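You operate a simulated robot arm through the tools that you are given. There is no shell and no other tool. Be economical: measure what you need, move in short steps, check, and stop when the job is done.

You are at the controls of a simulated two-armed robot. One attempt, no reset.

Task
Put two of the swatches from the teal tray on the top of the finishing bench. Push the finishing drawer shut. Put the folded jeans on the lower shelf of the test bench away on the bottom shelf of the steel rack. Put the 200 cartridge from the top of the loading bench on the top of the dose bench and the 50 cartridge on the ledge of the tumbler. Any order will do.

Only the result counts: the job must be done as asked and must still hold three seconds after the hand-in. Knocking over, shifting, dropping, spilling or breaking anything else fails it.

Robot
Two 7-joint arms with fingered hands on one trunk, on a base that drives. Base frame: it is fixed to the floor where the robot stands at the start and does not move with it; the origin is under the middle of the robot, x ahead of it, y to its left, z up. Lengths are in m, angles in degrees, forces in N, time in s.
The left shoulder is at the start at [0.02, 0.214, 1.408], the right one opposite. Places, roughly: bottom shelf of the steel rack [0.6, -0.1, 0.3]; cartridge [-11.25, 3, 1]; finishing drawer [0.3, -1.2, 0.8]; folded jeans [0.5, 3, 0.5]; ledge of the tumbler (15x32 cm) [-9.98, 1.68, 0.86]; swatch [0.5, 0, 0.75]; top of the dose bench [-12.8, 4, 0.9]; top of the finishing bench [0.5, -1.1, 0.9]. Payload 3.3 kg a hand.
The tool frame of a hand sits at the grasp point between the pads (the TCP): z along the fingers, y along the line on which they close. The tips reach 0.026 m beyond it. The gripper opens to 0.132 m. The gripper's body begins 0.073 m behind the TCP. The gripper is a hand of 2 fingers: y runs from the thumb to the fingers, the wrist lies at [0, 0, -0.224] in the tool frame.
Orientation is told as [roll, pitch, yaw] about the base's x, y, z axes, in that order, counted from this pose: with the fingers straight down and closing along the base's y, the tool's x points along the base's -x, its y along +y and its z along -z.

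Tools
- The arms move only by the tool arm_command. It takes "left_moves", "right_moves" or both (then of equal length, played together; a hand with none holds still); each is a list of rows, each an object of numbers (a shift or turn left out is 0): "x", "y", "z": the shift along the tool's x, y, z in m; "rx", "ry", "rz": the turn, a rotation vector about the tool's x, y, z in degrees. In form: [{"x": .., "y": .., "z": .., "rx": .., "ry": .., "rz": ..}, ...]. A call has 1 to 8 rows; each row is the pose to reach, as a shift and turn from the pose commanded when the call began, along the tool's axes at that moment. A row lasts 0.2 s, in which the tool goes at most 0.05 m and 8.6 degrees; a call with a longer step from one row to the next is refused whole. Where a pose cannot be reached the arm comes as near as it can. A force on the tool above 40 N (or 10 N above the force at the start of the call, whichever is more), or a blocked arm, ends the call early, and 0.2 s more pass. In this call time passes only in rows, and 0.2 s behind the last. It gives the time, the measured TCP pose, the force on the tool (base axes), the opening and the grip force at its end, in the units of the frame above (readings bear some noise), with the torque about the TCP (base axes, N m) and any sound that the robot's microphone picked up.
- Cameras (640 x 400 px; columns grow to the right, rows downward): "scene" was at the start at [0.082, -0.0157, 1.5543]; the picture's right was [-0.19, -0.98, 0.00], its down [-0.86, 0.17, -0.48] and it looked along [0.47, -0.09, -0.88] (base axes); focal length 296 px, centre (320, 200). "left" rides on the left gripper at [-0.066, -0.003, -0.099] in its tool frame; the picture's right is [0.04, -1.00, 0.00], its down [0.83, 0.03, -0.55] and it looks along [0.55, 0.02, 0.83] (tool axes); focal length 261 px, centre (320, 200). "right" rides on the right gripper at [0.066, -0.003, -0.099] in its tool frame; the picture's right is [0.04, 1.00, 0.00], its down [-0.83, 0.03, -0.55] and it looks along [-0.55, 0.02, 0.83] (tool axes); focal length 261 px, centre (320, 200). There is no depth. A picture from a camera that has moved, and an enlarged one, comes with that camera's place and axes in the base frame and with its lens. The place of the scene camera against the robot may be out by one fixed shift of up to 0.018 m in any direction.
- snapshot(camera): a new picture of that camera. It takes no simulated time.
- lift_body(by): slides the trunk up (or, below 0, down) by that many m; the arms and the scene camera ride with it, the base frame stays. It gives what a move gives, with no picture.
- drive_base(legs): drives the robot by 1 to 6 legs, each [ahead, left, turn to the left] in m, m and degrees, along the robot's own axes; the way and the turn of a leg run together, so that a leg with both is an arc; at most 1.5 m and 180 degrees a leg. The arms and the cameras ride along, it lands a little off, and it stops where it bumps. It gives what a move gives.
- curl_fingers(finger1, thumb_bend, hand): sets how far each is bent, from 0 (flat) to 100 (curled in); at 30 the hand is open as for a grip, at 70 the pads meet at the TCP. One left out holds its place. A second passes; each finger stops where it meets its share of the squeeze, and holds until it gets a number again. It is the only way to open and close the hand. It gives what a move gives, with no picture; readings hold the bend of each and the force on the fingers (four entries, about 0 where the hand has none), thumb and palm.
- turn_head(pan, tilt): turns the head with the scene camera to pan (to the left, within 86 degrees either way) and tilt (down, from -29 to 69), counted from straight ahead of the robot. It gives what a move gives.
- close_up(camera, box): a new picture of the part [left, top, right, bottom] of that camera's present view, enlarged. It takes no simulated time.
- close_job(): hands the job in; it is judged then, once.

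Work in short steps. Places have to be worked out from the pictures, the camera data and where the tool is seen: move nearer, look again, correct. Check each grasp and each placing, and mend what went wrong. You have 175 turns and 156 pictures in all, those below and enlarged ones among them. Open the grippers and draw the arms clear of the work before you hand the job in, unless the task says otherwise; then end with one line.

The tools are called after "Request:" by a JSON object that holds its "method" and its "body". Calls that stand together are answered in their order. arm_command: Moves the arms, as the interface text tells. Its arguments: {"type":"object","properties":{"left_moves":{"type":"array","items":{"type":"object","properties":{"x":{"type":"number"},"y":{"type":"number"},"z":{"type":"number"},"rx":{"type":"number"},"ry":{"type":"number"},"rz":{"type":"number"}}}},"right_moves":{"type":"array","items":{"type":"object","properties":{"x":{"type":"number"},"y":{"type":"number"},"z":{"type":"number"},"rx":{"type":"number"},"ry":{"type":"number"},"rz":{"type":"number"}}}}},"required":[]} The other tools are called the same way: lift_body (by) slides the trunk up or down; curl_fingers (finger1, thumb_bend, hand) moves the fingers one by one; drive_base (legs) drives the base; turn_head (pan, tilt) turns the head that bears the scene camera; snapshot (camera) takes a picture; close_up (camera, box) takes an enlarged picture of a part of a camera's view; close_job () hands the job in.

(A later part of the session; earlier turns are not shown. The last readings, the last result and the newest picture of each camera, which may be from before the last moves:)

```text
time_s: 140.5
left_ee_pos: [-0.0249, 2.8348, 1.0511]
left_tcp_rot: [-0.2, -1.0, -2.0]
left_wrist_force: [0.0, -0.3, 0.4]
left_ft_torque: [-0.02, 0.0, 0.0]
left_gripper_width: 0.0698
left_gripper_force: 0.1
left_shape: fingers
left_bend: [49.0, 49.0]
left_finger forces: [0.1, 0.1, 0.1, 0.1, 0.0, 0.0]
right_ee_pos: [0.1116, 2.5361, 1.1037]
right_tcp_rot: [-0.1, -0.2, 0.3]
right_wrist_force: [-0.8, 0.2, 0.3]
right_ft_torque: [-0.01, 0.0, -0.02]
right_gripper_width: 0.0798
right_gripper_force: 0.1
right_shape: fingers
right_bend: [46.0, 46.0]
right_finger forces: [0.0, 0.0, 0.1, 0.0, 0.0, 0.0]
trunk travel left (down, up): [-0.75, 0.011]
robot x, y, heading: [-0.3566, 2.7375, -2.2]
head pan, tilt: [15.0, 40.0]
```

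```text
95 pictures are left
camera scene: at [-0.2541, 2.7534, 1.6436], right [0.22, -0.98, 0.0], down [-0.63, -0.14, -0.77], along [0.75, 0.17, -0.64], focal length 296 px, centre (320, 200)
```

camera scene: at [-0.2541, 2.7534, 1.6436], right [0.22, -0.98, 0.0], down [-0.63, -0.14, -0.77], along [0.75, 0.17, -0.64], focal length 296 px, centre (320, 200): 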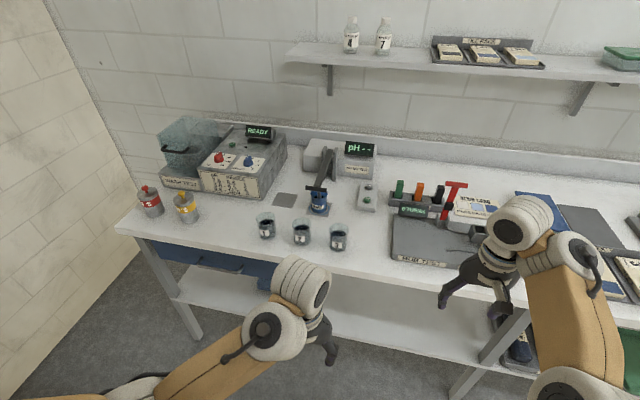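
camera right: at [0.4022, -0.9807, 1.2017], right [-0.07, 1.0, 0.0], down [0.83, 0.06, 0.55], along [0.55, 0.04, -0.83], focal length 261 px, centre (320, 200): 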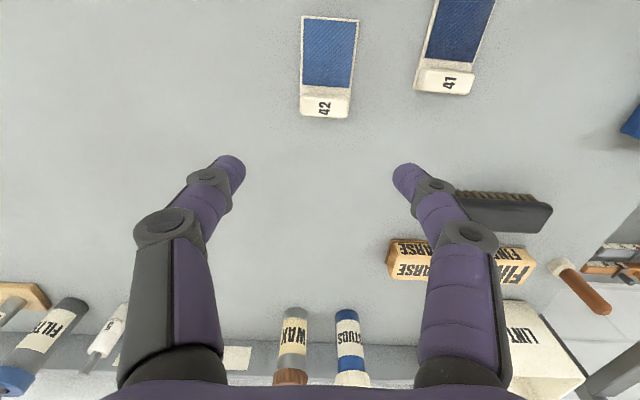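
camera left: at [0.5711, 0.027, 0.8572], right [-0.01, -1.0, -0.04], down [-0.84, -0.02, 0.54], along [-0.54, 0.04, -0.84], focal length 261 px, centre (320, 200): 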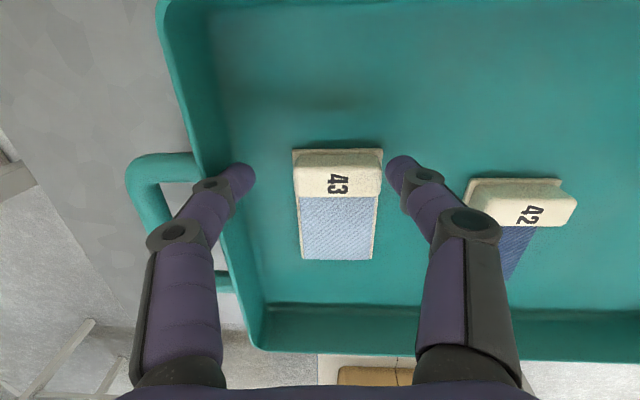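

The shelf is hidden by the top. I back off 0.35 m and lower the trunk to look in under the bench.

Request:
{"method": "drive_base", "body": {"legs": [[-0.35, 0, 2]]}}

Request:
{"method": "lift_body", "body": {"by": -0.55}}

Request:
{"method": "turn_head", "body": {"pan": 0, "tilt": 32}}

Request:
{"method": "snapshot", "body": {"camera": "scene"}}

```text
time_s: 142.8
left_ee_pos: [-0.3799, 2.8545, 1.0521]
left_tcp_rot: [-0.2, -1.1, 0.0]
left_wrist_force: [-0.8, 0.5, 0.4]
left_ft_torque: [0.0, -0.01, -0.01]
left_gripper_width: 0.07
left_gripper_force: 0.0
left_shape: fingers
left_bend: [49.0, 49.0]
left_finger forces: [0.0, 0.1, 0.0, 0.0, 0.0, 0.0]
right_ee_pos: [-0.2346, 2.5629, 1.1047]
right_tcp_rot: [-0.1, -0.1, 2.3]
right_wrist_force: [-0.4, 0.4, -1.1]
right_ft_torque: [0.01, -0.04, -0.02]
right_gripper_width: 0.0796
right_gripper_force: 0.0
right_shape: fingers
right_bend: [46.0, 46.0]
right_finger forces: [0.0, 0.0, 0.1, 0.1, 0.1, 0.0]
trunk travel left (down, up): [-0.75, 0.011]
robot x, y, heading: [-0.7068, 2.7458, -0.1]
head pan, tilt: [15.0, 40.0]
```

```text
refused: -0.55 is not a number from -0.4 to 0.4
```

```text
time_s: 143.6
left_ee_pos: [-0.3793, 2.8541, 1.0512]
left_tcp_rot: [-0.1, -1.0, 0.0]
left_wrist_force: [-1.1, 0.5, -0.4]
left_ft_torque: [-0.03, 0.0, 0.0]
left_gripper_width: 0.0699
left_gripper_force: 0.3
left_shape: fingers
left_bend: [49.0, 49.0]
left_finger forces: [0.0, 0.0, 0.0, 0.0, 0.1, 0.1]
right_ee_pos: [-0.2337, 2.5615, 1.1037]
right_tcp_rot: [-0.1, 0.0, 2.3]
right_wrist_force: [-0.8, 0.7, 0.4]
right_ft_torque: [-0.01, -0.01, -0.04]
right_gripper_width: 0.0797
right_gripper_force: 0.1
right_shape: fingers
right_bend: [46.0, 46.0]
right_finger forces: [0.1, 0.0, 0.1, 0.0, 0.0, 0.1]
trunk travel left (down, up): [-0.75, 0.011]
robot x, y, heading: [-0.7073, 2.7423, -0.3]
head pan, tilt: [0.0, 32.0]
```

```text
94 pictures are left
camera scene: at [-0.5993, 2.7425, 1.6557], right [0.0, -1.0, 0.0], down [-0.53, 0.0, -0.85], along [0.85, 0.0, -0.53], focal length 296 px, centre (320, 200)
```

scene: 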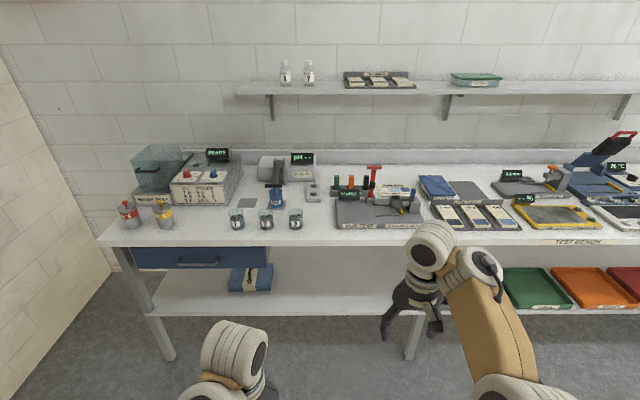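

The folded jeans (blue with a band) lie at pixel (250, 278), under a drawer. I lower the trunk 0.4 and look closer.

Request:
{"method": "lift_body", "body": {"by": -0.4}}

Request:
{"method": "turn_head", "body": {"pan": 10, "tilt": 22}}

Request:
{"method": "snapshot", "body": {"camera": "scene"}}

Request:
{"method": "close_up", "body": {"camera": "scene", "box": [200, 150, 400, 275]}}

```text
time_s: 147.4
left_ee_pos: [-0.3809, 2.8551, 0.6527]
left_tcp_rot: [-0.2, -1.1, -0.1]
left_wrist_force: [-0.5, 1.2, -0.4]
left_ft_torque: [0.04, -0.01, 0.01]
left_gripper_width: 0.0696
left_gripper_force: 0.0
left_shape: fingers
left_bend: [49.0, 49.0]
left_finger forces: [0.1, 0.0, 0.0, 0.0, 0.0, 0.1]
right_ee_pos: [-0.2335, 2.5615, 0.7042]
right_tcp_rot: [-0.1, -0.1, 2.3]
right_wrist_force: [0.6, 0.6, 0.1]
right_ft_torque: [-0.01, 0.0, 0.0]
right_gripper_width: 0.0796
right_gripper_force: 0.0
right_shape: fingers
right_bend: [46.0, 46.0]
right_finger forces: [0.1, 0.1, 0.0, 0.1, 0.0, 0.1]
trunk travel left (down, up): [-0.35, 0.411]
robot x, y, heading: [-0.7054, 2.7472, -0.4]
head pan, tilt: [0.0, 32.0]
```

```text
time_s: 148.1
left_ee_pos: [-0.3795, 2.8544, 0.6531]
left_tcp_rot: [-0.2, -1.0, -0.1]
left_wrist_force: [0.1, 1.0, -0.2]
left_ft_torque: [0.03, -0.02, -0.02]
left_gripper_width: 0.0698
left_gripper_force: 0.1
left_shape: fingers
left_bend: [49.0, 49.0]
left_finger forces: [0.0, 0.0, 0.1, 0.1, 0.0, 0.0]
right_ee_pos: [-0.2342, 2.562, 0.7032]
right_tcp_rot: [-0.1, -0.1, 2.3]
right_wrist_force: [0.2, 0.6, -0.1]
right_ft_torque: [0.01, 0.0, 0.02]
right_gripper_width: 0.0795
right_gripper_force: 0.0
right_shape: fingers
right_bend: [46.0, 46.0]
right_finger forces: [0.0, 0.0, 0.1, 0.0, 0.1, 0.0]
trunk travel left (down, up): [-0.35, 0.411]
robot x, y, heading: [-0.7082, 2.7489, -0.2]
head pan, tilt: [10.0, 22.0]
```

```text
93 pictures are left
camera scene: at [-0.5737, 2.7584, 1.2705], right [0.17, -0.99, 0.0], down [-0.37, -0.06, -0.93], along [0.91, 0.16, -0.38], focal length 296 px, centre (320, 200)
```

scene: 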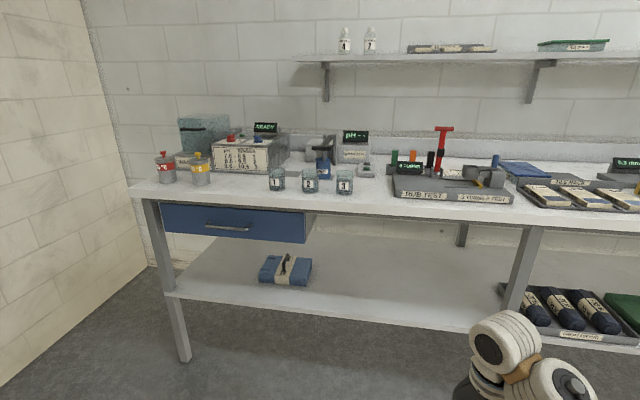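

```text
3.20 times, centred on (300, 212) of scene
camera zoom: at [-0.5737, 2.7584, 1.2705], right [0.17, -0.99, 0.0], down [-0.37, -0.06, -0.93], along [0.91, 0.16, -0.38], focal length 948 px, centre (384, 160)
```

zoom: 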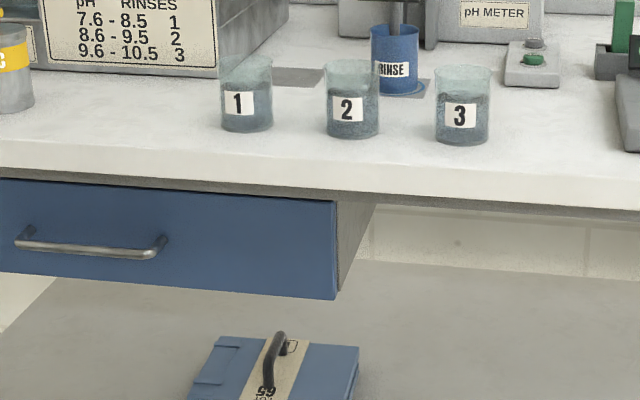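

Jeans triangulate to about (0.56, 3.13, 0.42) with a handle loop running front-back; drawer bottom is at z ≈ 0.735. I'll reach in with the left hand pitched forward (its camera is on top). I pitch the left hand −60° and retract the right here in the open.

Request:
{"method": "arm_command", "body": {"left_moves": [{"ry": -7.5, "x": -0.015}, {"ry": -15, "x": -0.03}, {"ry": -22.5, "x": -0.045}, {"ry": -30, "x": -0.06}, {"ry": -37.5, "x": -0.08}, {"ry": -45, "x": -0.1}, {"ry": -52.5, "x": -0.12}, {"ry": -60, "x": -0.14}], "right_moves": [{"x": 0.02}, {"x": 0.04}, {"x": 0.06}, {"x": 0.08}, {"x": 0.1}, {"x": 0.12}, {"x": 0.12}, {"x": 0.12}]}}

Request:
{"method": "snapshot", "body": {"camera": "left"}}

Request:
{"method": "snapshot", "body": {"camera": "scene"}}

```text
time_s: 149.9
left_ee_pos: [-0.2405, 2.8544, 0.6547]
left_tcp_rot: [-0.4, -61.3, 0.2]
left_wrist_force: [-0.2, -0.9, -0.1]
left_ft_torque: [0.0, -0.03, -0.01]
left_gripper_width: 0.0698
left_gripper_force: 0.2
left_shape: fingers
left_bend: [49.0, 49.0]
left_finger forces: [0.0, 0.0, 0.0, 0.0, 0.0, 0.1]
right_ee_pos: [-0.3449, 2.5677, 0.6556]
right_tcp_rot: [-0.1, -0.2, 2.3]
right_wrist_force: [0.2, -0.7, -0.5]
right_ft_torque: [-0.04, -0.02, -0.01]
right_gripper_width: 0.0794
right_gripper_force: 0.1
right_shape: fingers
right_bend: [46.0, 46.0]
right_finger forces: [0.0, 0.0, 0.0, 0.1, 0.0, 0.0]
right hand out of reach, approached as far as the arm can: row 1, 2, 3, 4, 5, 6, 7, 8
trunk travel left (down, up): [-0.35, 0.411]
robot x, y, heading: [-0.7075, 2.7486, -0.3]
head pan, tilt: [10.0, 22.0]
```

```text
91 pictures are left
camera left: at [-0.2947, 2.8511, 0.7604], right [-0.02, -1.0, -0.03], down [-0.89, 0.03, -0.46], along [0.46, 0.02, -0.89], focal length 261 px, centre (320, 200)
```

left: 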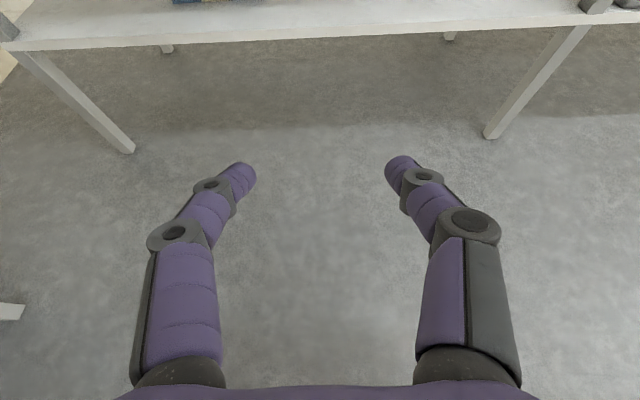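

```text
90 pictures are left
camera scene: at [-0.5734, 2.7587, 1.2705], right [0.17, -0.99, 0.0], down [-0.37, -0.06, -0.93], along [0.91, 0.16, -0.38], focal length 296 px, centre (320, 200)
```

scene: 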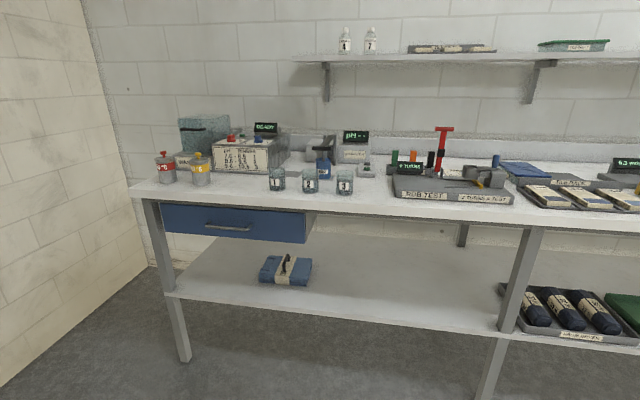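

Now I shift left to y ≈ 3.13, lower 12 cm, and advance partway.

Request:
{"method": "drive_base", "body": {"legs": [[0, 0.285, 0]]}}

Request:
{"method": "lift_body", "body": {"by": -0.12}}

Request:
{"method": "drive_base", "body": {"legs": [[0.45, 0, 0]]}}

Request:
{"method": "snapshot", "body": {"camera": "left"}}

Request:
{"method": "snapshot", "body": {"camera": "scene"}}

```text
time_s: 151.9
left_ee_pos: [-0.2389, 3.1309, 0.6547]
left_tcp_rot: [-0.3, -61.1, -0.2]
left_wrist_force: [-0.9, -0.1, -0.8]
left_ft_torque: [0.01, 0.0, -0.03]
left_gripper_width: 0.0698
left_gripper_force: 0.1
left_shape: fingers
left_bend: [49.0, 49.0]
left_finger forces: [0.0, 0.0, 0.0, 0.0, 0.1, 0.0]
right_ee_pos: [-0.3429, 2.8459, 0.654]
right_tcp_rot: [0.0, -0.2, 2.0]
right_wrist_force: [0.3, 1.0, -0.1]
right_ft_torque: [-0.03, 0.01, 0.0]
right_gripper_width: 0.0798
right_gripper_force: 0.1
right_shape: fingers
right_bend: [46.0, 46.0]
right_finger forces: [0.0, 0.1, 0.0, 0.0, 0.0, 0.0]
trunk travel left (down, up): [-0.35, 0.411]
robot x, y, heading: [-0.7069, 3.025, -0.6]
head pan, tilt: [10.0, 22.0]
```

```text
time_s: 153.4
left_ee_pos: [-0.2379, 3.1329, 0.5349]
left_tcp_rot: [-0.2, -61.0, -0.3]
left_wrist_force: [0.0, 0.8, 0.1]
left_ft_torque: [-0.01, -0.04, -0.02]
left_gripper_width: 0.0698
left_gripper_force: 0.0
left_shape: fingers
left_bend: [49.0, 49.0]
left_finger forces: [0.0, 0.0, 0.0, 0.1, 0.0, 0.1]
right_ee_pos: [-0.3596, 2.8445, 0.5117]
right_tcp_rot: [0.1, 3.6, 1.9]
right_wrist_force: [-0.1, 0.9, -0.2]
right_ft_torque: [-0.02, 0.04, 0.01]
right_gripper_width: 0.0794
right_gripper_force: 0.1
right_shape: fingers
right_bend: [46.0, 46.0]
right_finger forces: [0.0, 0.1, 0.0, 0.1, 0.0, 0.0]
trunk travel left (down, up): [-0.23, 0.531]
robot x, y, heading: [-0.7074, 3.026, -0.7]
head pan, tilt: [10.0, 22.0]
```

```text
time_s: 156.2
left_ee_pos: [0.2183, 3.1357, 0.5347]
left_tcp_rot: [-0.3, -61.0, 0.6]
left_wrist_force: [-1.0, 0.4, -0.3]
left_ft_torque: [0.03, 0.01, 0.0]
left_gripper_width: 0.0701
left_gripper_force: 0.2
left_shape: fingers
left_bend: [49.0, 49.0]
left_finger forces: [0.0, 0.0, 0.1, 0.0, 0.0, 0.0]
right_ee_pos: [0.1018, 2.849, 0.5107]
right_tcp_rot: [0.1, 3.6, 2.7]
right_wrist_force: [0.3, -0.2, -0.2]
right_ft_torque: [-0.01, 0.0, 0.0]
right_gripper_width: 0.08
right_gripper_force: 0.1
right_shape: fingers
right_bend: [46.0, 46.0]
right_finger forces: [0.0, 0.0, 0.0, 0.0, 0.0, 0.0]
trunk travel left (down, up): [-0.23, 0.531]
robot x, y, heading: [-0.2503, 3.0264, -0.1]
head pan, tilt: [10.0, 22.0]
```

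```text
89 pictures are left
camera left: at [0.1643, 3.1326, 0.6402], right [-0.01, -1.0, -0.03], down [-0.89, 0.03, -0.46], along [0.46, 0.02, -0.89], focal length 261 px, centre (320, 200)
```

left: 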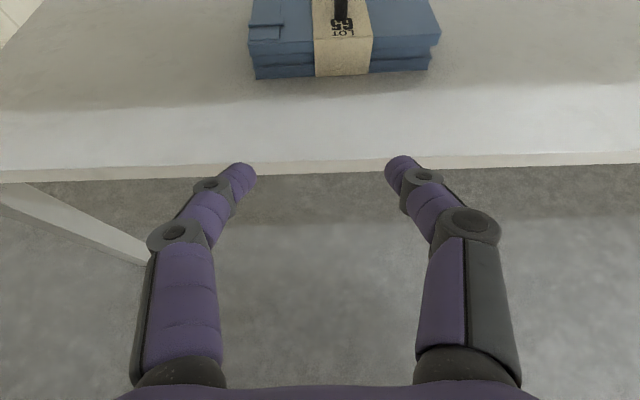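

```text
88 pictures are left
camera scene: at [-0.0871, 3.0383, 1.1487], right [0.18, -0.98, 0.0], down [-0.37, -0.07, -0.93], along [0.91, 0.16, -0.37], focal length 296 px, centre (320, 200)
```

scene: 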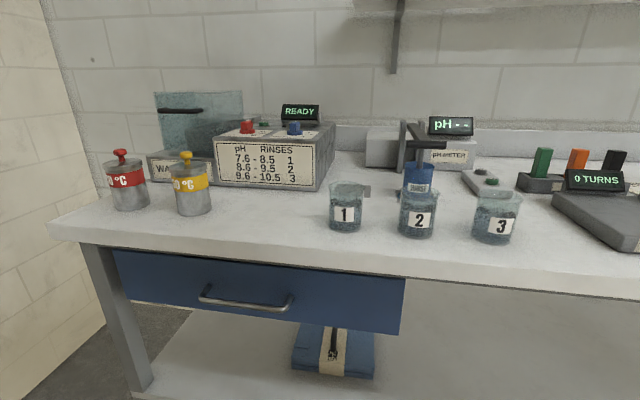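

Jeans' front is at x ≈ 0.475, width ~0.25. The right arm must stay out of the bench, so I drive only 0.11 m more and extend the left arm for the rest.

Request:
{"method": "drive_base", "body": {"legs": [[0.11, 0, 0]]}}

Request:
{"method": "snapshot", "body": {"camera": "left"}}

```text
time_s: 157.3
left_ee_pos: [0.3292, 3.1356, 0.5354]
left_tcp_rot: [-0.3, -61.0, 0.5]
left_wrist_force: [-1.0, -0.7, 0.0]
left_ft_torque: [-0.06, 0.01, 0.01]
left_gripper_width: 0.0699
left_gripper_force: 0.1
left_shape: fingers
left_bend: [49.0, 49.0]
left_finger forces: [0.0, 0.0, 0.0, 0.0, 0.1, 0.0]
right_ee_pos: [0.213, 2.8485, 0.5117]
right_tcp_rot: [0.1, 3.5, 2.6]
right_wrist_force: [0.7, 0.2, -0.8]
right_ft_torque: [-0.04, -0.03, 0.03]
right_gripper_width: 0.0799
right_gripper_force: 0.1
right_shape: fingers
right_bend: [46.0, 46.0]
right_finger forces: [0.1, 0.1, 0.0, 0.0, 0.1, 0.0]
trunk travel left (down, up): [-0.23, 0.531]
robot x, y, heading: [-0.1356, 3.0282, -0.2]
head pan, tilt: [10.0, 22.0]
```

```text
87 pictures are left
camera left: at [0.2764, 3.1319, 0.6402], right [-0.02, -1.0, -0.03], down [-0.89, 0.03, -0.46], along [0.46, 0.02, -0.89], focal length 261 px, centre (320, 200)
```

left: 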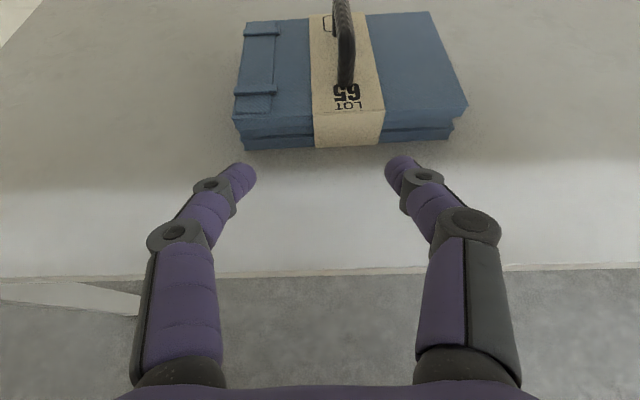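

The handle's near foot is at about (0.51, 3.106); its bar runs back to x ≈ 0.6. I advance the left hand 12 cm, slightly up, and look again.

Request:
{"method": "arm_command", "body": {"left_moves": [{"x": -0.024, "y": -0.01, "z": 0.033}, {"x": -0.048, "y": -0.02, "z": 0.066}, {"x": -0.071, "y": -0.03, "z": 0.098}]}}

Request:
{"method": "snapshot", "body": {"camera": "left"}}

Request:
{"method": "snapshot", "body": {"camera": "scene"}}

```text
time_s: 158.2
left_ee_pos: [0.4501, 3.2113, 0.5117]
left_tcp_rot: [21.1, -58.5, -15.3]
left_wrist_force: [0.1, -1.6, 0.6]
left_ft_torque: [0.04, 0.0, -0.03]
left_gripper_width: 0.0697
left_gripper_force: 0.0
left_shape: fingers
left_bend: [49.0, 49.0]
left_finger forces: [0.1, 0.1, 0.0, 0.1, 0.1, 0.1]
right_ee_pos: [0.2138, 2.8472, 0.5115]
right_tcp_rot: [0.1, 3.6, 2.6]
right_wrist_force: [-0.2, -0.3, 0.0]
right_ft_torque: [0.04, 0.02, -0.01]
right_gripper_width: 0.0798
right_gripper_force: 0.0
right_shape: fingers
right_bend: [46.0, 46.0]
right_finger forces: [0.0, 0.0, 0.0, 0.0, 0.0, 0.1]
trunk travel left (down, up): [-0.23, 0.531]
robot x, y, heading: [-0.1372, 3.0265, -0.1]
head pan, tilt: [10.0, 22.0]
stopped in row 3 (left hand): the arm was blocked; the commanded pose is now the measured one
```

```text
86 pictures are left
camera left: at [0.3988, 3.1846, 0.616], right [0.03, -0.97, -0.22], down [-0.9, 0.07, -0.43], along [0.44, 0.21, -0.87], focal length 261 px, centre (320, 200)
```

left: 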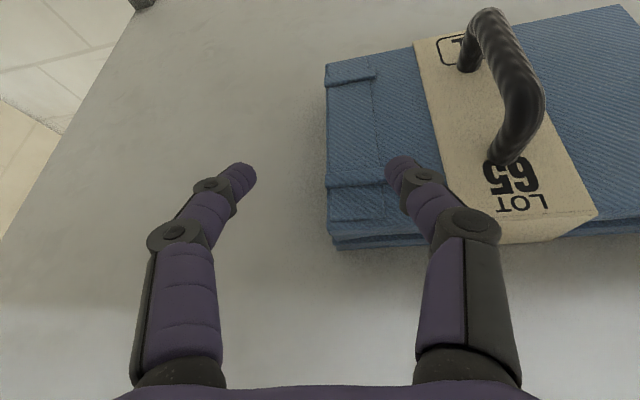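

```text
85 pictures are left
camera scene: at [0.0246, 3.0382, 1.1488], right [0.17, -0.98, 0.0], down [-0.37, -0.07, -0.93], along [0.91, 0.16, -0.37], focal length 296 px, centre (320, 200)
```

scene: 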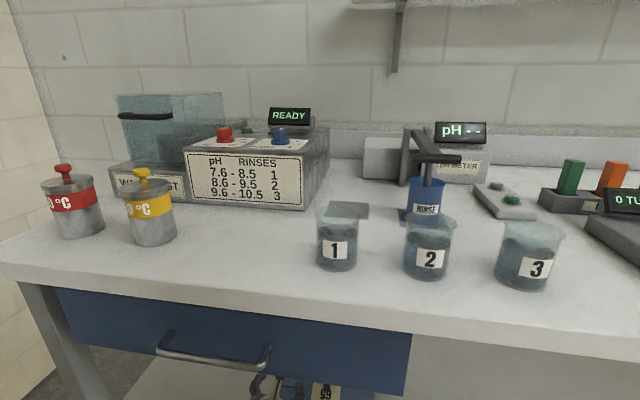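

The left arm got blocked when going inward and twisted; it works best straight ahead of its shoulder. I retract it while untwisting, then shift the base right so the handle is straight ahead.

Request:
{"method": "arm_command", "body": {"left_moves": [{"x": 0.011, "y": 0.002, "z": -0.032, "rx": 2.7, "ry": -0.3, "rz": -2.7}, {"x": 0.022, "y": 0.005, "z": -0.064, "rx": 5.4, "ry": -0.6, "rz": -5.4}, {"x": 0.034, "y": 0.007, "z": -0.096, "rx": 8, "ry": -1, "rz": -8}]}}

Request:
{"method": "snapshot", "body": {"camera": "left"}}

```text
time_s: 159.0
left_ee_pos: [0.3528, 3.2137, 0.5342]
left_tcp_rot: [1.0, -61.3, -0.9]
left_wrist_force: [0.9, -0.5, 0.1]
left_ft_torque: [0.0, 0.02, -0.02]
left_gripper_width: 0.0696
left_gripper_force: 0.1
left_shape: fingers
left_bend: [49.0, 49.0]
left_finger forces: [0.0, 0.0, 0.0, 0.0, 0.0, 0.0]
right_ee_pos: [0.2149, 2.8473, 0.5114]
right_tcp_rot: [0.1, 3.4, 2.6]
right_wrist_force: [0.1, -0.3, 0.7]
right_ft_torque: [-0.03, 0.02, 0.0]
right_gripper_width: 0.0798
right_gripper_force: 0.1
right_shape: fingers
right_bend: [46.0, 46.0]
right_finger forces: [0.0, 0.0, 0.1, 0.0, 0.0, 0.1]
trunk travel left (down, up): [-0.23, 0.531]
robot x, y, heading: [-0.1349, 3.0278, -0.0]
head pan, tilt: [10.0, 22.0]
```

```text
84 pictures are left
camera left: at [0.2985, 3.209, 0.6393], right [-0.02, -1.0, -0.04], down [-0.88, 0.04, -0.46], along [0.47, 0.03, -0.88], focal length 261 px, centre (320, 200)
```

left: 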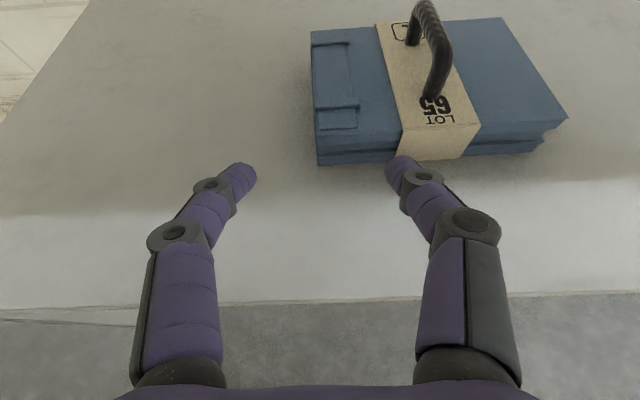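

Stereo puts the handle bar from x 0.50 to 0.58 at y ≈ 3.108, z ≈ 0.50. I shift the base right 0.105 m and check.

Request:
{"method": "drive_base", "body": {"legs": [[0, -0.105, 0]]}}

Request:
{"method": "arm_command", "body": {"left_moves": [{"x": -0.01, "z": 0.03}, {"x": -0.02, "z": 0.06}]}}

Request:
{"method": "snapshot", "body": {"camera": "left"}}

```text
time_s: 160.2
left_ee_pos: [0.3507, 3.1097, 0.5309]
left_tcp_rot: [1.0, -61.0, -1.2]
left_wrist_force: [-0.8, 0.4, 0.2]
left_ft_torque: [0.02, 0.0, 0.0]
left_gripper_width: 0.0697
left_gripper_force: 0.0
left_shape: fingers
left_bend: [49.0, 49.0]
left_finger forces: [0.0, 0.0, 0.1, 0.0, 0.0, 0.1]
right_ee_pos: [0.213, 2.7461, 0.5106]
right_tcp_rot: [0.1, 3.4, 2.3]
right_wrist_force: [-0.2, -0.2, 0.3]
right_ft_torque: [0.02, 0.0, -0.01]
right_gripper_width: 0.0799
right_gripper_force: 0.0
right_shape: fingers
right_bend: [46.0, 46.0]
right_finger forces: [0.1, 0.1, 0.0, 0.1, 0.0, 0.1]
trunk travel left (down, up): [-0.23, 0.531]
robot x, y, heading: [-0.1354, 2.9221, -0.3]
head pan, tilt: [10.0, 22.0]
```

```text
time_s: 160.9
left_ee_pos: [0.4074, 3.1359, 0.5083]
left_tcp_rot: [8.5, -59.7, -8.0]
left_wrist_force: [0.1, 0.8, -1.2]
left_ft_torque: [-0.02, 0.03, 0.0]
left_gripper_width: 0.0697
left_gripper_force: 0.1
left_shape: fingers
left_bend: [49.0, 49.0]
left_finger forces: [0.0, 0.1, 0.0, 0.0, 0.0, 0.0]
right_ee_pos: [0.2125, 2.747, 0.5117]
right_tcp_rot: [0.1, 3.5, 2.4]
right_wrist_force: [-0.8, 1.3, 0.8]
right_ft_torque: [0.01, 0.0, -0.01]
right_gripper_width: 0.0799
right_gripper_force: 0.0
right_shape: fingers
right_bend: [46.0, 46.0]
right_finger forces: [0.0, 0.0, 0.0, 0.0, 0.1, 0.1]
trunk travel left (down, up): [-0.23, 0.531]
robot x, y, heading: [-0.1341, 2.9289, -0.3]
head pan, tilt: [10.0, 22.0]
stopped in row 2 (left hand): the arm was blocked; the commanded pose is now the measured one
```

```text
83 pictures are left
camera left: at [0.3554, 3.1259, 0.614], right [-0.03, -0.99, -0.11], down [-0.89, 0.08, -0.44], along [0.45, 0.08, -0.89], focal length 261 px, centre (320, 200)
```

left: 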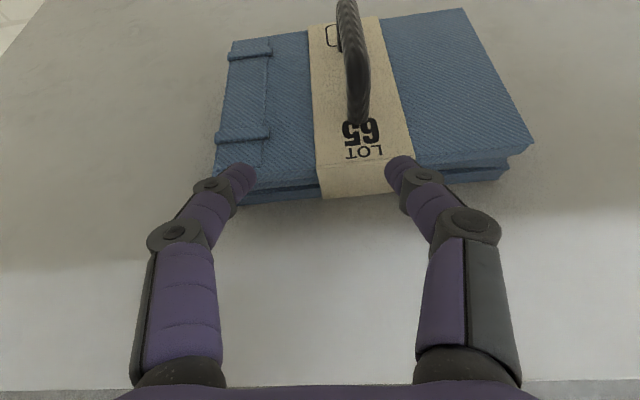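

Blocked again at the same extension; the arm may be touching the bench edge or drawer handle. I look down at the left arm.

Request:
{"method": "turn_head", "body": {"pan": 25, "tilt": 60}}

Request:
{"method": "snapshot", "body": {"camera": "scene"}}

```text
time_s: 162.0
left_ee_pos: [0.409, 3.1359, 0.508]
left_tcp_rot: [8.4, -59.8, -7.8]
left_wrist_force: [0.6, -0.2, 0.3]
left_ft_torque: [0.01, 0.03, 0.02]
left_gripper_width: 0.0696
left_gripper_force: 0.0
left_shape: fingers
left_bend: [49.0, 49.0]
left_finger forces: [0.1, 0.0, 0.0, 0.1, 0.0, 0.1]
right_ee_pos: [0.2121, 2.7458, 0.5114]
right_tcp_rot: [0.1, 3.6, 2.4]
right_wrist_force: [-0.1, 1.0, -0.1]
right_ft_torque: [-0.01, 0.03, -0.02]
right_gripper_width: 0.08
right_gripper_force: 0.1
right_shape: fingers
right_bend: [46.0, 46.0]
right_finger forces: [0.0, 0.0, 0.1, 0.1, 0.0, 0.0]
trunk travel left (down, up): [-0.23, 0.531]
robot x, y, heading: [-0.1395, 2.9263, -0.3]
head pan, tilt: [25.0, 60.0]
```

```text
82 pictures are left
camera scene: at [-0.006, 2.9488, 1.0939], right [0.42, -0.91, 0.0], down [-0.79, -0.36, -0.5], along [0.45, 0.21, -0.87], focal length 296 px, centre (320, 200)
```

scene: 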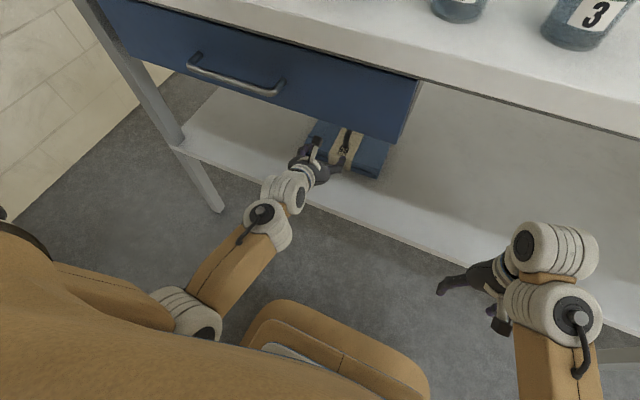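

The arm isn't touching anything; it's a joint limit. I'll instead move in with the base: I untwist the left hand and pitch the right hand forward too, so both can pass under the top (shelf is empty at y ≈ 2.75).

Request:
{"method": "arm_command", "body": {"left_moves": [{"x": 0.002, "y": -0.007, "z": -0.02, "rx": 0.6, "ry": -0.2, "rz": -1.3}, {"x": 0.005, "y": -0.014, "z": -0.04, "rx": 1.2, "ry": -0.5, "rz": -2.6}, {"x": 0.005, "y": -0.02, "z": -0.049, "rx": 1.7, "ry": -0.7, "rz": -3.9}]}}

Request:
{"method": "arm_command", "body": {"right_moves": [{"ry": -7.5, "x": -0.01}, {"ry": -15, "x": -0.02}, {"ry": -22.5, "x": -0.03}, {"ry": -30, "x": -0.045}, {"ry": -37.5, "x": -0.06}, {"ry": -45, "x": -0.075}, {"ry": -52.5, "x": -0.09}, {"ry": -60, "x": -0.11}]}}

Request:
{"method": "snapshot", "body": {"camera": "scene"}}

Request:
{"method": "snapshot", "body": {"camera": "left"}}

```text
time_s: 163.0
left_ee_pos: [0.3663, 3.1488, 0.5251]
left_tcp_rot: [11.4, -61.0, -10.9]
left_wrist_force: [-0.4, 0.1, 0.5]
left_ft_torque: [0.04, 0.01, 0.02]
left_gripper_width: 0.0696
left_gripper_force: 0.0
left_shape: fingers
left_bend: [49.0, 49.0]
left_finger forces: [0.0, 0.0, 0.0, 0.0, 0.0, 0.0]
right_ee_pos: [0.2128, 2.7443, 0.5094]
right_tcp_rot: [0.1, 3.5, 2.3]
right_wrist_force: [-0.1, 0.8, 0.1]
right_ft_torque: [0.0, 0.03, -0.04]
right_gripper_width: 0.0795
right_gripper_force: 0.1
right_shape: fingers
right_bend: [46.0, 46.0]
right_finger forces: [0.0, 0.0, 0.1, 0.0, 0.1, 0.1]
trunk travel left (down, up): [-0.23, 0.531]
robot x, y, heading: [-0.1377, 2.925, -0.3]
head pan, tilt: [25.0, 60.0]
stopped in row 3 (left hand): the arm was blocked; the commanded pose is now the measured one
```

```text
time_s: 164.8
left_ee_pos: [0.3658, 3.1491, 0.5253]
left_tcp_rot: [11.3, -60.9, -10.7]
left_wrist_force: [0.7, 0.0, 0.2]
left_ft_torque: [0.02, 0.02, -0.02]
left_gripper_width: 0.0699
left_gripper_force: 0.1
left_shape: fingers
left_bend: [49.0, 49.0]
left_finger forces: [0.1, 0.1, 0.1, 0.1, 0.1, 0.0]
right_ee_pos: [0.324, 2.7502, 0.5055]
right_tcp_rot: [0.2, -56.7, 2.3]
right_wrist_force: [-0.2, 0.3, -0.2]
right_ft_torque: [-0.04, 0.03, 0.02]
right_gripper_width: 0.0802
right_gripper_force: 0.1
right_shape: fingers
right_bend: [46.0, 46.0]
right_finger forces: [0.1, 0.0, 0.0, 0.0, 0.1, 0.1]
trunk travel left (down, up): [-0.23, 0.531]
robot x, y, heading: [-0.1384, 2.9197, -0.2]
head pan, tilt: [25.0, 60.0]
```

```text
81 pictures are left
camera scene: at [-0.0061, 2.9487, 1.0938], right [0.42, -0.91, 0.0], down [-0.79, -0.36, -0.5], along [0.45, 0.21, -0.87], focal length 296 px, centre (320, 200)
```

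scene: 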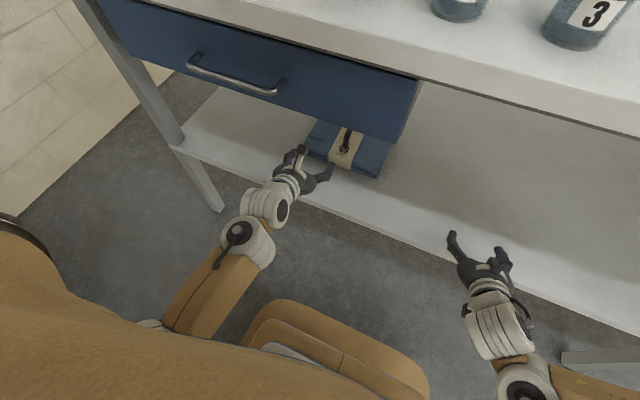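

```text
80 pictures are left
camera left: at [0.3114, 3.1363, 0.6297], right [-0.03, -0.99, -0.13], down [-0.88, 0.09, -0.46], along [0.47, 0.1, -0.88], focal length 261 px, centre (320, 200)
```

left: 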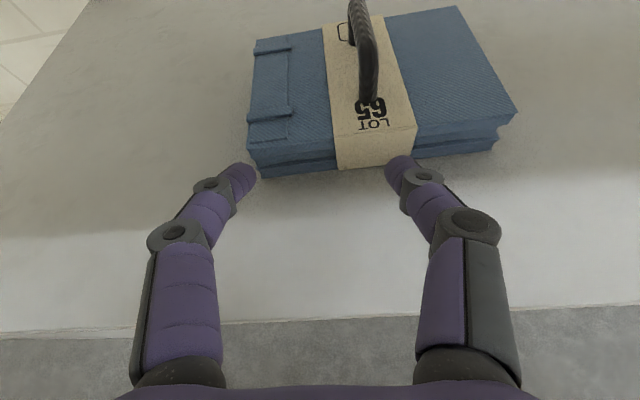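

The right arm took the pitched pose cleanly while the left keeps being joint-limited, so I'll take the jeans with the right hand. I test its forward extension here (free space).

Request:
{"method": "arm_command", "body": {"right_moves": [{"x": -0.022, "z": 0.036}, {"x": -0.044, "z": 0.072}, {"x": -0.06, "z": 0.1}]}}

Request:
{"method": "snapshot", "body": {"camera": "right"}}

```text
time_s: 165.6
left_ee_pos: [0.3669, 3.1488, 0.5261]
left_tcp_rot: [11.2, -60.8, -10.7]
left_wrist_force: [0.4, -0.1, -0.8]
left_ft_torque: [0.02, 0.0, -0.01]
left_gripper_width: 0.0693
left_gripper_force: 0.1
left_shape: fingers
left_bend: [49.0, 49.0]
left_finger forces: [0.1, 0.0, 0.0, 0.0, 0.0, 0.0]
right_ee_pos: [0.4386, 2.7538, 0.4988]
right_tcp_rot: [0.3, -56.4, 2.0]
right_wrist_force: [-0.3, -0.4, -0.6]
right_ft_torque: [0.0, 0.04, 0.0]
right_gripper_width: 0.08
right_gripper_force: 0.0
right_shape: fingers
right_bend: [46.0, 46.0]
right_finger forces: [0.0, 0.1, 0.0, 0.0, 0.0, 0.0]
trunk travel left (down, up): [-0.23, 0.531]
robot x, y, heading: [-0.137, 2.9255, -0.2]
head pan, tilt: [25.0, 60.0]
```

```text
79 pictures are left
camera right: at [0.3195, 2.7471, 0.4986], right [-0.06, 1.0, -0.03], down [0.0, 0.03, 1.0], along [1.0, 0.06, 0.0], focal length 261 px, centre (320, 200)
```

right: 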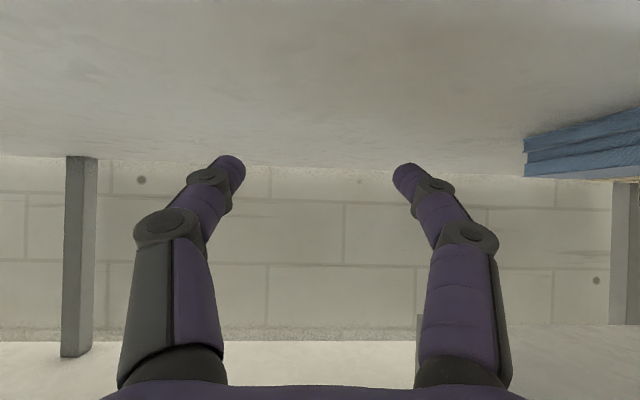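

The right arm extends well (0.576 ahead). I back out, pull the left hand in, then shift left so the right hand faces the jeans.

Request:
{"method": "drive_base", "body": {"legs": [[-0.3, 0, 0]]}}

Request:
{"method": "arm_command", "body": {"left_moves": [{"z": -0.03, "x": 0.01, "y": 0.005, "rx": 0.6, "rz": -1.7}, {"z": -0.06, "x": 0.02, "y": 0.01, "rx": 1.2, "rz": -3.4}, {"z": -0.09, "x": 0.03, "y": 0.01, "rx": 1.9, "rz": -5.2}]}}

Request:
{"method": "drive_base", "body": {"legs": [[0, 0.355, 0]]}}

Request:
{"method": "snapshot", "body": {"camera": "right"}}

Request:
{"method": "snapshot", "body": {"camera": "scene"}}

```text
time_s: 167.6
left_ee_pos: [0.0617, 3.1526, 0.5251]
left_tcp_rot: [11.3, -60.9, -10.2]
left_wrist_force: [-0.2, 0.0, -0.6]
left_ft_torque: [-0.01, 0.01, 0.03]
left_gripper_width: 0.0696
left_gripper_force: 0.0
left_shape: fingers
left_bend: [49.0, 49.0]
left_finger forces: [0.0, 0.0, 0.1, 0.1, 0.0, 0.0]
right_ee_pos: [0.1379, 2.7585, 0.4995]
right_tcp_rot: [0.2, -56.5, 2.7]
right_wrist_force: [-0.1, 0.7, 0.1]
right_ft_torque: [0.01, 0.02, 0.0]
right_gripper_width: 0.0799
right_gripper_force: 0.0
right_shape: fingers
right_bend: [46.0, 46.0]
right_finger forces: [0.0, 0.0, 0.0, 0.1, 0.0, 0.1]
trunk travel left (down, up): [-0.23, 0.531]
robot x, y, heading: [-0.4376, 2.9233, 0.5]
head pan, tilt: [25.0, 60.0]
```

```text
time_s: 168.4
left_ee_pos: [-0.0282, 3.168, 0.5483]
left_tcp_rot: [2.2, -62.1, -1.7]
left_wrist_force: [1.0, -0.2, 0.2]
left_ft_torque: [-0.01, 0.01, 0.01]
left_gripper_width: 0.0698
left_gripper_force: 0.1
left_shape: fingers
left_bend: [49.0, 49.0]
left_finger forces: [0.1, 0.0, 0.0, 0.0, 0.0, 0.0]
right_ee_pos: [0.1387, 2.7592, 0.5002]
right_tcp_rot: [0.2, -56.5, 2.6]
right_wrist_force: [1.8, 0.2, 0.1]
right_ft_torque: [0.01, 0.01, -0.02]
right_gripper_width: 0.0798
right_gripper_force: 0.0
right_shape: fingers
right_bend: [46.0, 46.0]
right_finger forces: [0.0, 0.0, 0.0, 0.0, 0.1, 0.0]
trunk travel left (down, up): [-0.23, 0.531]
robot x, y, heading: [-0.4358, 2.9276, 0.7]
head pan, tilt: [25.0, 60.0]
```

```text
time_s: 170.7
left_ee_pos: [-0.0349, 3.5202, 0.5447]
left_tcp_rot: [2.2, -61.6, -2.0]
left_wrist_force: [0.4, 0.9, -0.4]
left_ft_torque: [0.0, -0.01, 0.0]
left_gripper_width: 0.0696
left_gripper_force: 0.2
left_shape: fingers
left_bend: [49.0, 49.0]
left_finger forces: [0.0, 0.0, 0.0, 0.0, 0.1, 0.1]
right_ee_pos: [0.1366, 3.1118, 0.4992]
right_tcp_rot: [0.2, -56.5, 2.6]
right_wrist_force: [0.3, -0.1, -0.1]
right_ft_torque: [0.02, 0.04, -0.01]
right_gripper_width: 0.0796
right_gripper_force: 0.1
right_shape: fingers
right_bend: [46.0, 46.0]
right_finger forces: [0.0, 0.0, 0.0, 0.0, 0.0, 0.1]
trunk travel left (down, up): [-0.23, 0.531]
robot x, y, heading: [-0.4388, 3.2783, 0.5]
head pan, tilt: [25.0, 60.0]
```

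```text
78 pictures are left
camera right: at [0.0167, 3.1041, 0.4988], right [-0.07, 1.0, -0.03], down [0.0, 0.03, 1.0], along [1.0, 0.07, 0.0], focal length 261 px, centre (320, 200)
```

right: 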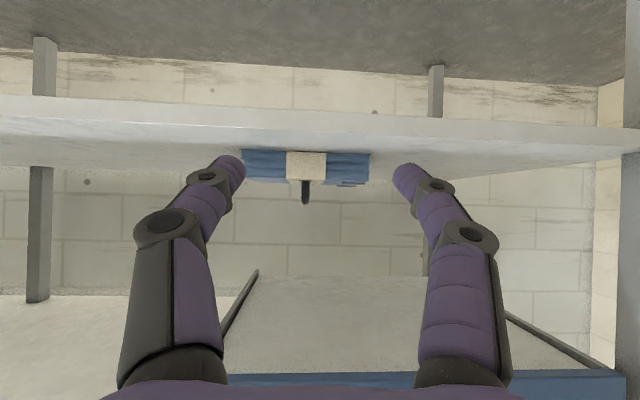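

```text
77 pictures are left
camera scene: at [-0.3103, 3.303, 1.0938], right [0.43, -0.9, 0.0], down [-0.78, -0.37, -0.5], along [0.45, 0.21, -0.87], focal length 296 px, centre (320, 200)
```

scene: 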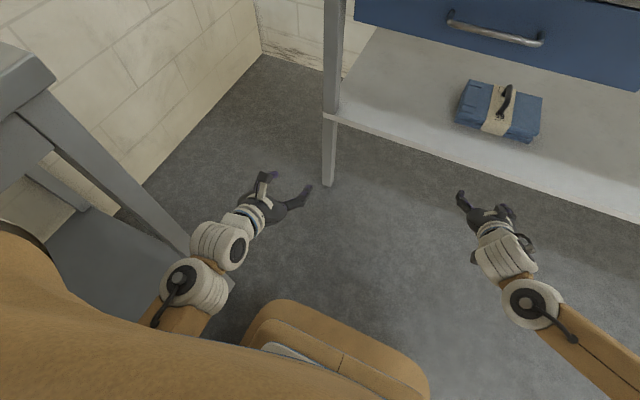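

The handle lines up (y ≈ 3.11, bar z ≈ 0.50), but the bench's left leg (y ≈ 3.55) is near the left hand's path. I extend the right arm 6 cm more and pull the left back 7 cm.

Request:
{"method": "arm_command", "body": {"right_moves": [{"x": -0.018, "z": 0.025}, {"x": -0.036, "z": 0.05}], "left_moves": [{"x": 0.015, "z": -0.03}, {"x": 0.03, "z": -0.06}]}}

Request:
{"method": "snapshot", "body": {"camera": "right"}}

```text
time_s: 171.3
left_ee_pos: [-0.0999, 3.5207, 0.5481]
left_tcp_rot: [2.9, -61.8, -2.9]
left_wrist_force: [-0.1, 0.9, -0.3]
left_ft_torque: [-0.05, -0.02, -0.04]
left_gripper_width: 0.0699
left_gripper_force: 0.0
left_shape: fingers
left_bend: [49.0, 49.0]
left_finger forces: [0.0, 0.0, 0.1, 0.0, 0.0, 0.0]
right_ee_pos: [0.2001, 3.1169, 0.502]
right_tcp_rot: [0.2, -56.5, 2.4]
right_wrist_force: [-0.2, 0.4, -0.5]
right_ft_torque: [0.0, 0.02, -0.01]
right_gripper_width: 0.0797
right_gripper_force: 0.1
right_shape: fingers
right_bend: [46.0, 46.0]
right_finger forces: [0.0, 0.1, 0.0, 0.0, 0.0, 0.0]
trunk travel left (down, up): [-0.23, 0.531]
robot x, y, heading: [-0.439, 3.2772, 0.3]
head pan, tilt: [25.0, 60.0]
```

```text
76 pictures are left
camera right: at [0.0797, 3.1086, 0.5014], right [-0.07, 1.0, -0.03], down [0.0, 0.03, 1.0], along [1.0, 0.07, 0.0], focal length 261 px, centre (320, 200)
```

right: 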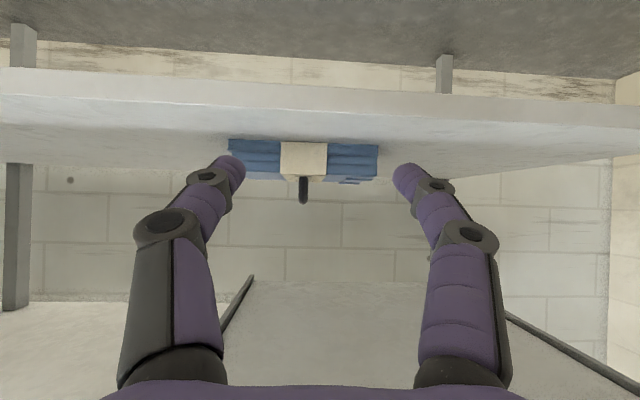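

Good: right 0.64 ahead, left only 0.34. I drive forward 0.22 with an 8 mm shift right and look.

Request:
{"method": "drive_base", "body": {"legs": [[0.22, -0.008, 0]]}}

Request:
{"method": "snapshot", "body": {"camera": "right"}}

Request:
{"method": "snapshot", "body": {"camera": "scene"}}

```text
time_s: 173.0
left_ee_pos: [0.1132, 3.5141, 0.5456]
left_tcp_rot: [3.0, -61.5, -2.9]
left_wrist_force: [-0.2, -0.2, -0.5]
left_ft_torque: [0.02, 0.05, 0.0]
left_gripper_width: 0.0696
left_gripper_force: 0.0
left_shape: fingers
left_bend: [49.0, 49.0]
left_finger forces: [0.1, 0.0, 0.0, 0.0, 0.0, 0.0]
right_ee_pos: [0.4123, 3.1094, 0.5018]
right_tcp_rot: [0.3, -56.5, 2.7]
right_wrist_force: [0.3, 0.5, -0.7]
right_ft_torque: [0.0, 0.03, -0.02]
right_gripper_width: 0.0798
right_gripper_force: 0.1
right_shape: fingers
right_bend: [46.0, 46.0]
right_finger forces: [0.0, 0.0, 0.0, 0.0, 0.0, 0.1]
trunk travel left (down, up): [-0.23, 0.531]
robot x, y, heading: [-0.2286, 3.2705, -0.1]
head pan, tilt: [25.0, 60.0]
```

```text
75 pictures are left
camera right: at [0.2931, 3.1017, 0.5016], right [-0.07, 1.0, -0.03], down [0.0, 0.03, 1.0], along [1.0, 0.07, 0.0], focal length 261 px, centre (320, 200)
```

right: 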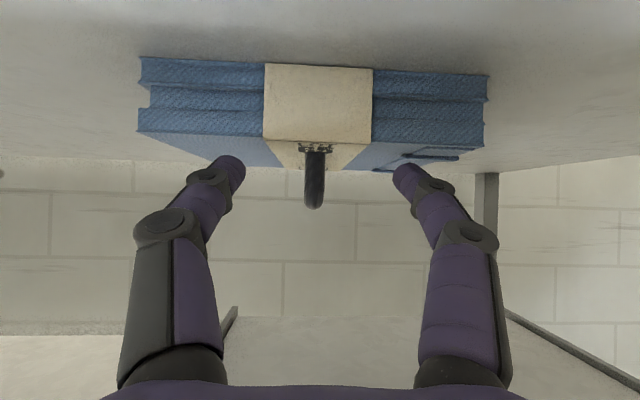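

```text
74 pictures are left
camera scene: at [-0.0971, 3.2962, 1.0938], right [0.43, -0.9, 0.0], down [-0.78, -0.37, -0.5], along [0.45, 0.21, -0.87], focal length 296 px, centre (320, 200)
```

scene: 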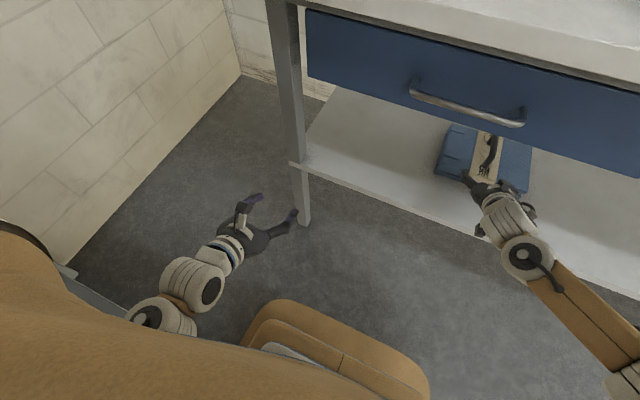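

The handle (16 mm thick) is centred between the fingers at the right height. I drive 0.12 m more so the pads straddle the bar middle.

Request:
{"method": "drive_base", "body": {"legs": [[0.12, 0.002, 0]]}}

Request:
{"method": "snapshot", "body": {"camera": "right"}}

```text
time_s: 174.2
left_ee_pos: [0.2312, 3.5165, 0.5466]
left_tcp_rot: [3.0, -61.6, -3.2]
left_wrist_force: [0.6, -0.1, 0.2]
left_ft_torque: [0.05, 0.02, 0.0]
left_gripper_width: 0.0694
left_gripper_force: 0.0
left_shape: fingers
left_bend: [49.0, 49.0]
left_finger forces: [0.1, 0.1, 0.0, 0.1, 0.0, 0.0]
right_ee_pos: [0.5306, 3.1116, 0.5033]
right_tcp_rot: [0.2, -56.5, 2.6]
right_wrist_force: [0.0, -0.3, 0.0]
right_ft_torque: [0.01, -0.03, -0.01]
right_gripper_width: 0.0799
right_gripper_force: 0.1
right_shape: fingers
right_bend: [46.0, 46.0]
right_finger forces: [0.1, 0.0, 0.0, 0.0, 0.1, 0.0]
trunk travel left (down, up): [-0.23, 0.531]
robot x, y, heading: [-0.1066, 3.2743, 0.4]
head pan, tilt: [25.0, 60.0]
```

```text
73 pictures are left
camera right: at [0.4116, 3.104, 0.5016], right [-0.07, 1.0, -0.03], down [0.0, 0.03, 1.0], along [1.0, 0.07, 0.0], focal length 261 px, centre (320, 200)
```

right: 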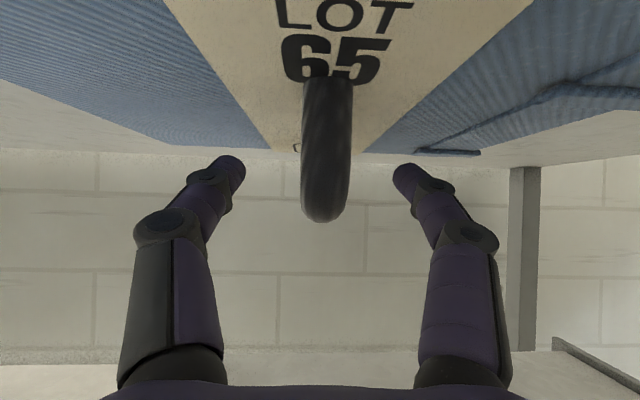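

Straddled well. Close firmly on the bar.

Request:
{"method": "curl_fingers", "body": {"hand": "right", "finger1": 80, "thumb_bend": 80}}

Request:
{"method": "snapshot", "body": {"camera": "right"}}

```text
time_s: 175.2
left_ee_pos: [0.2315, 3.5164, 0.5449]
left_tcp_rot: [3.1, -61.5, -3.3]
left_wrist_force: [-0.1, -0.2, -0.8]
left_ft_torque: [-0.01, -0.02, -0.03]
left_gripper_width: 0.0695
left_gripper_force: 0.1
left_shape: fingers
left_bend: [49.0, 49.0]
left_finger forces: [0.0, 0.1, 0.0, 0.1, 0.0, 0.1]
right_ee_pos: [0.5309, 3.1114, 0.5024]
right_tcp_rot: [0.1, -56.5, 2.5]
right_wrist_force: [0.2, 0.5, -4.7]
right_ft_torque: [0.0, 0.06, 0.0]
right_gripper_width: 0.0002
right_gripper_force: 0.0
right_shape: fingers
right_bend: [76.0, 74.0]
right_finger forces: [0.0, 0.1, 0.0, 0.1, 0.0, 0.0]
trunk travel left (down, up): [-0.23, 0.531]
robot x, y, heading: [-0.1065, 3.2717, 0.2]
head pan, tilt: [25.0, 60.0]
```

```text
72 pictures are left
camera right: at [0.4117, 3.104, 0.5012], right [-0.07, 1.0, -0.03], down [0.0, 0.03, 1.0], along [1.0, 0.07, 0.0], focal length 261 px, centre (320, 200)
```

right: 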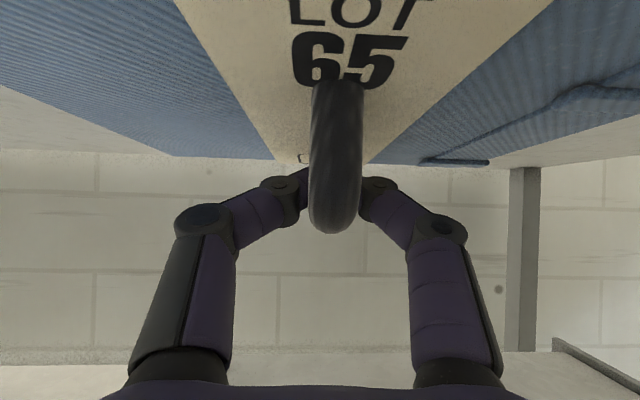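

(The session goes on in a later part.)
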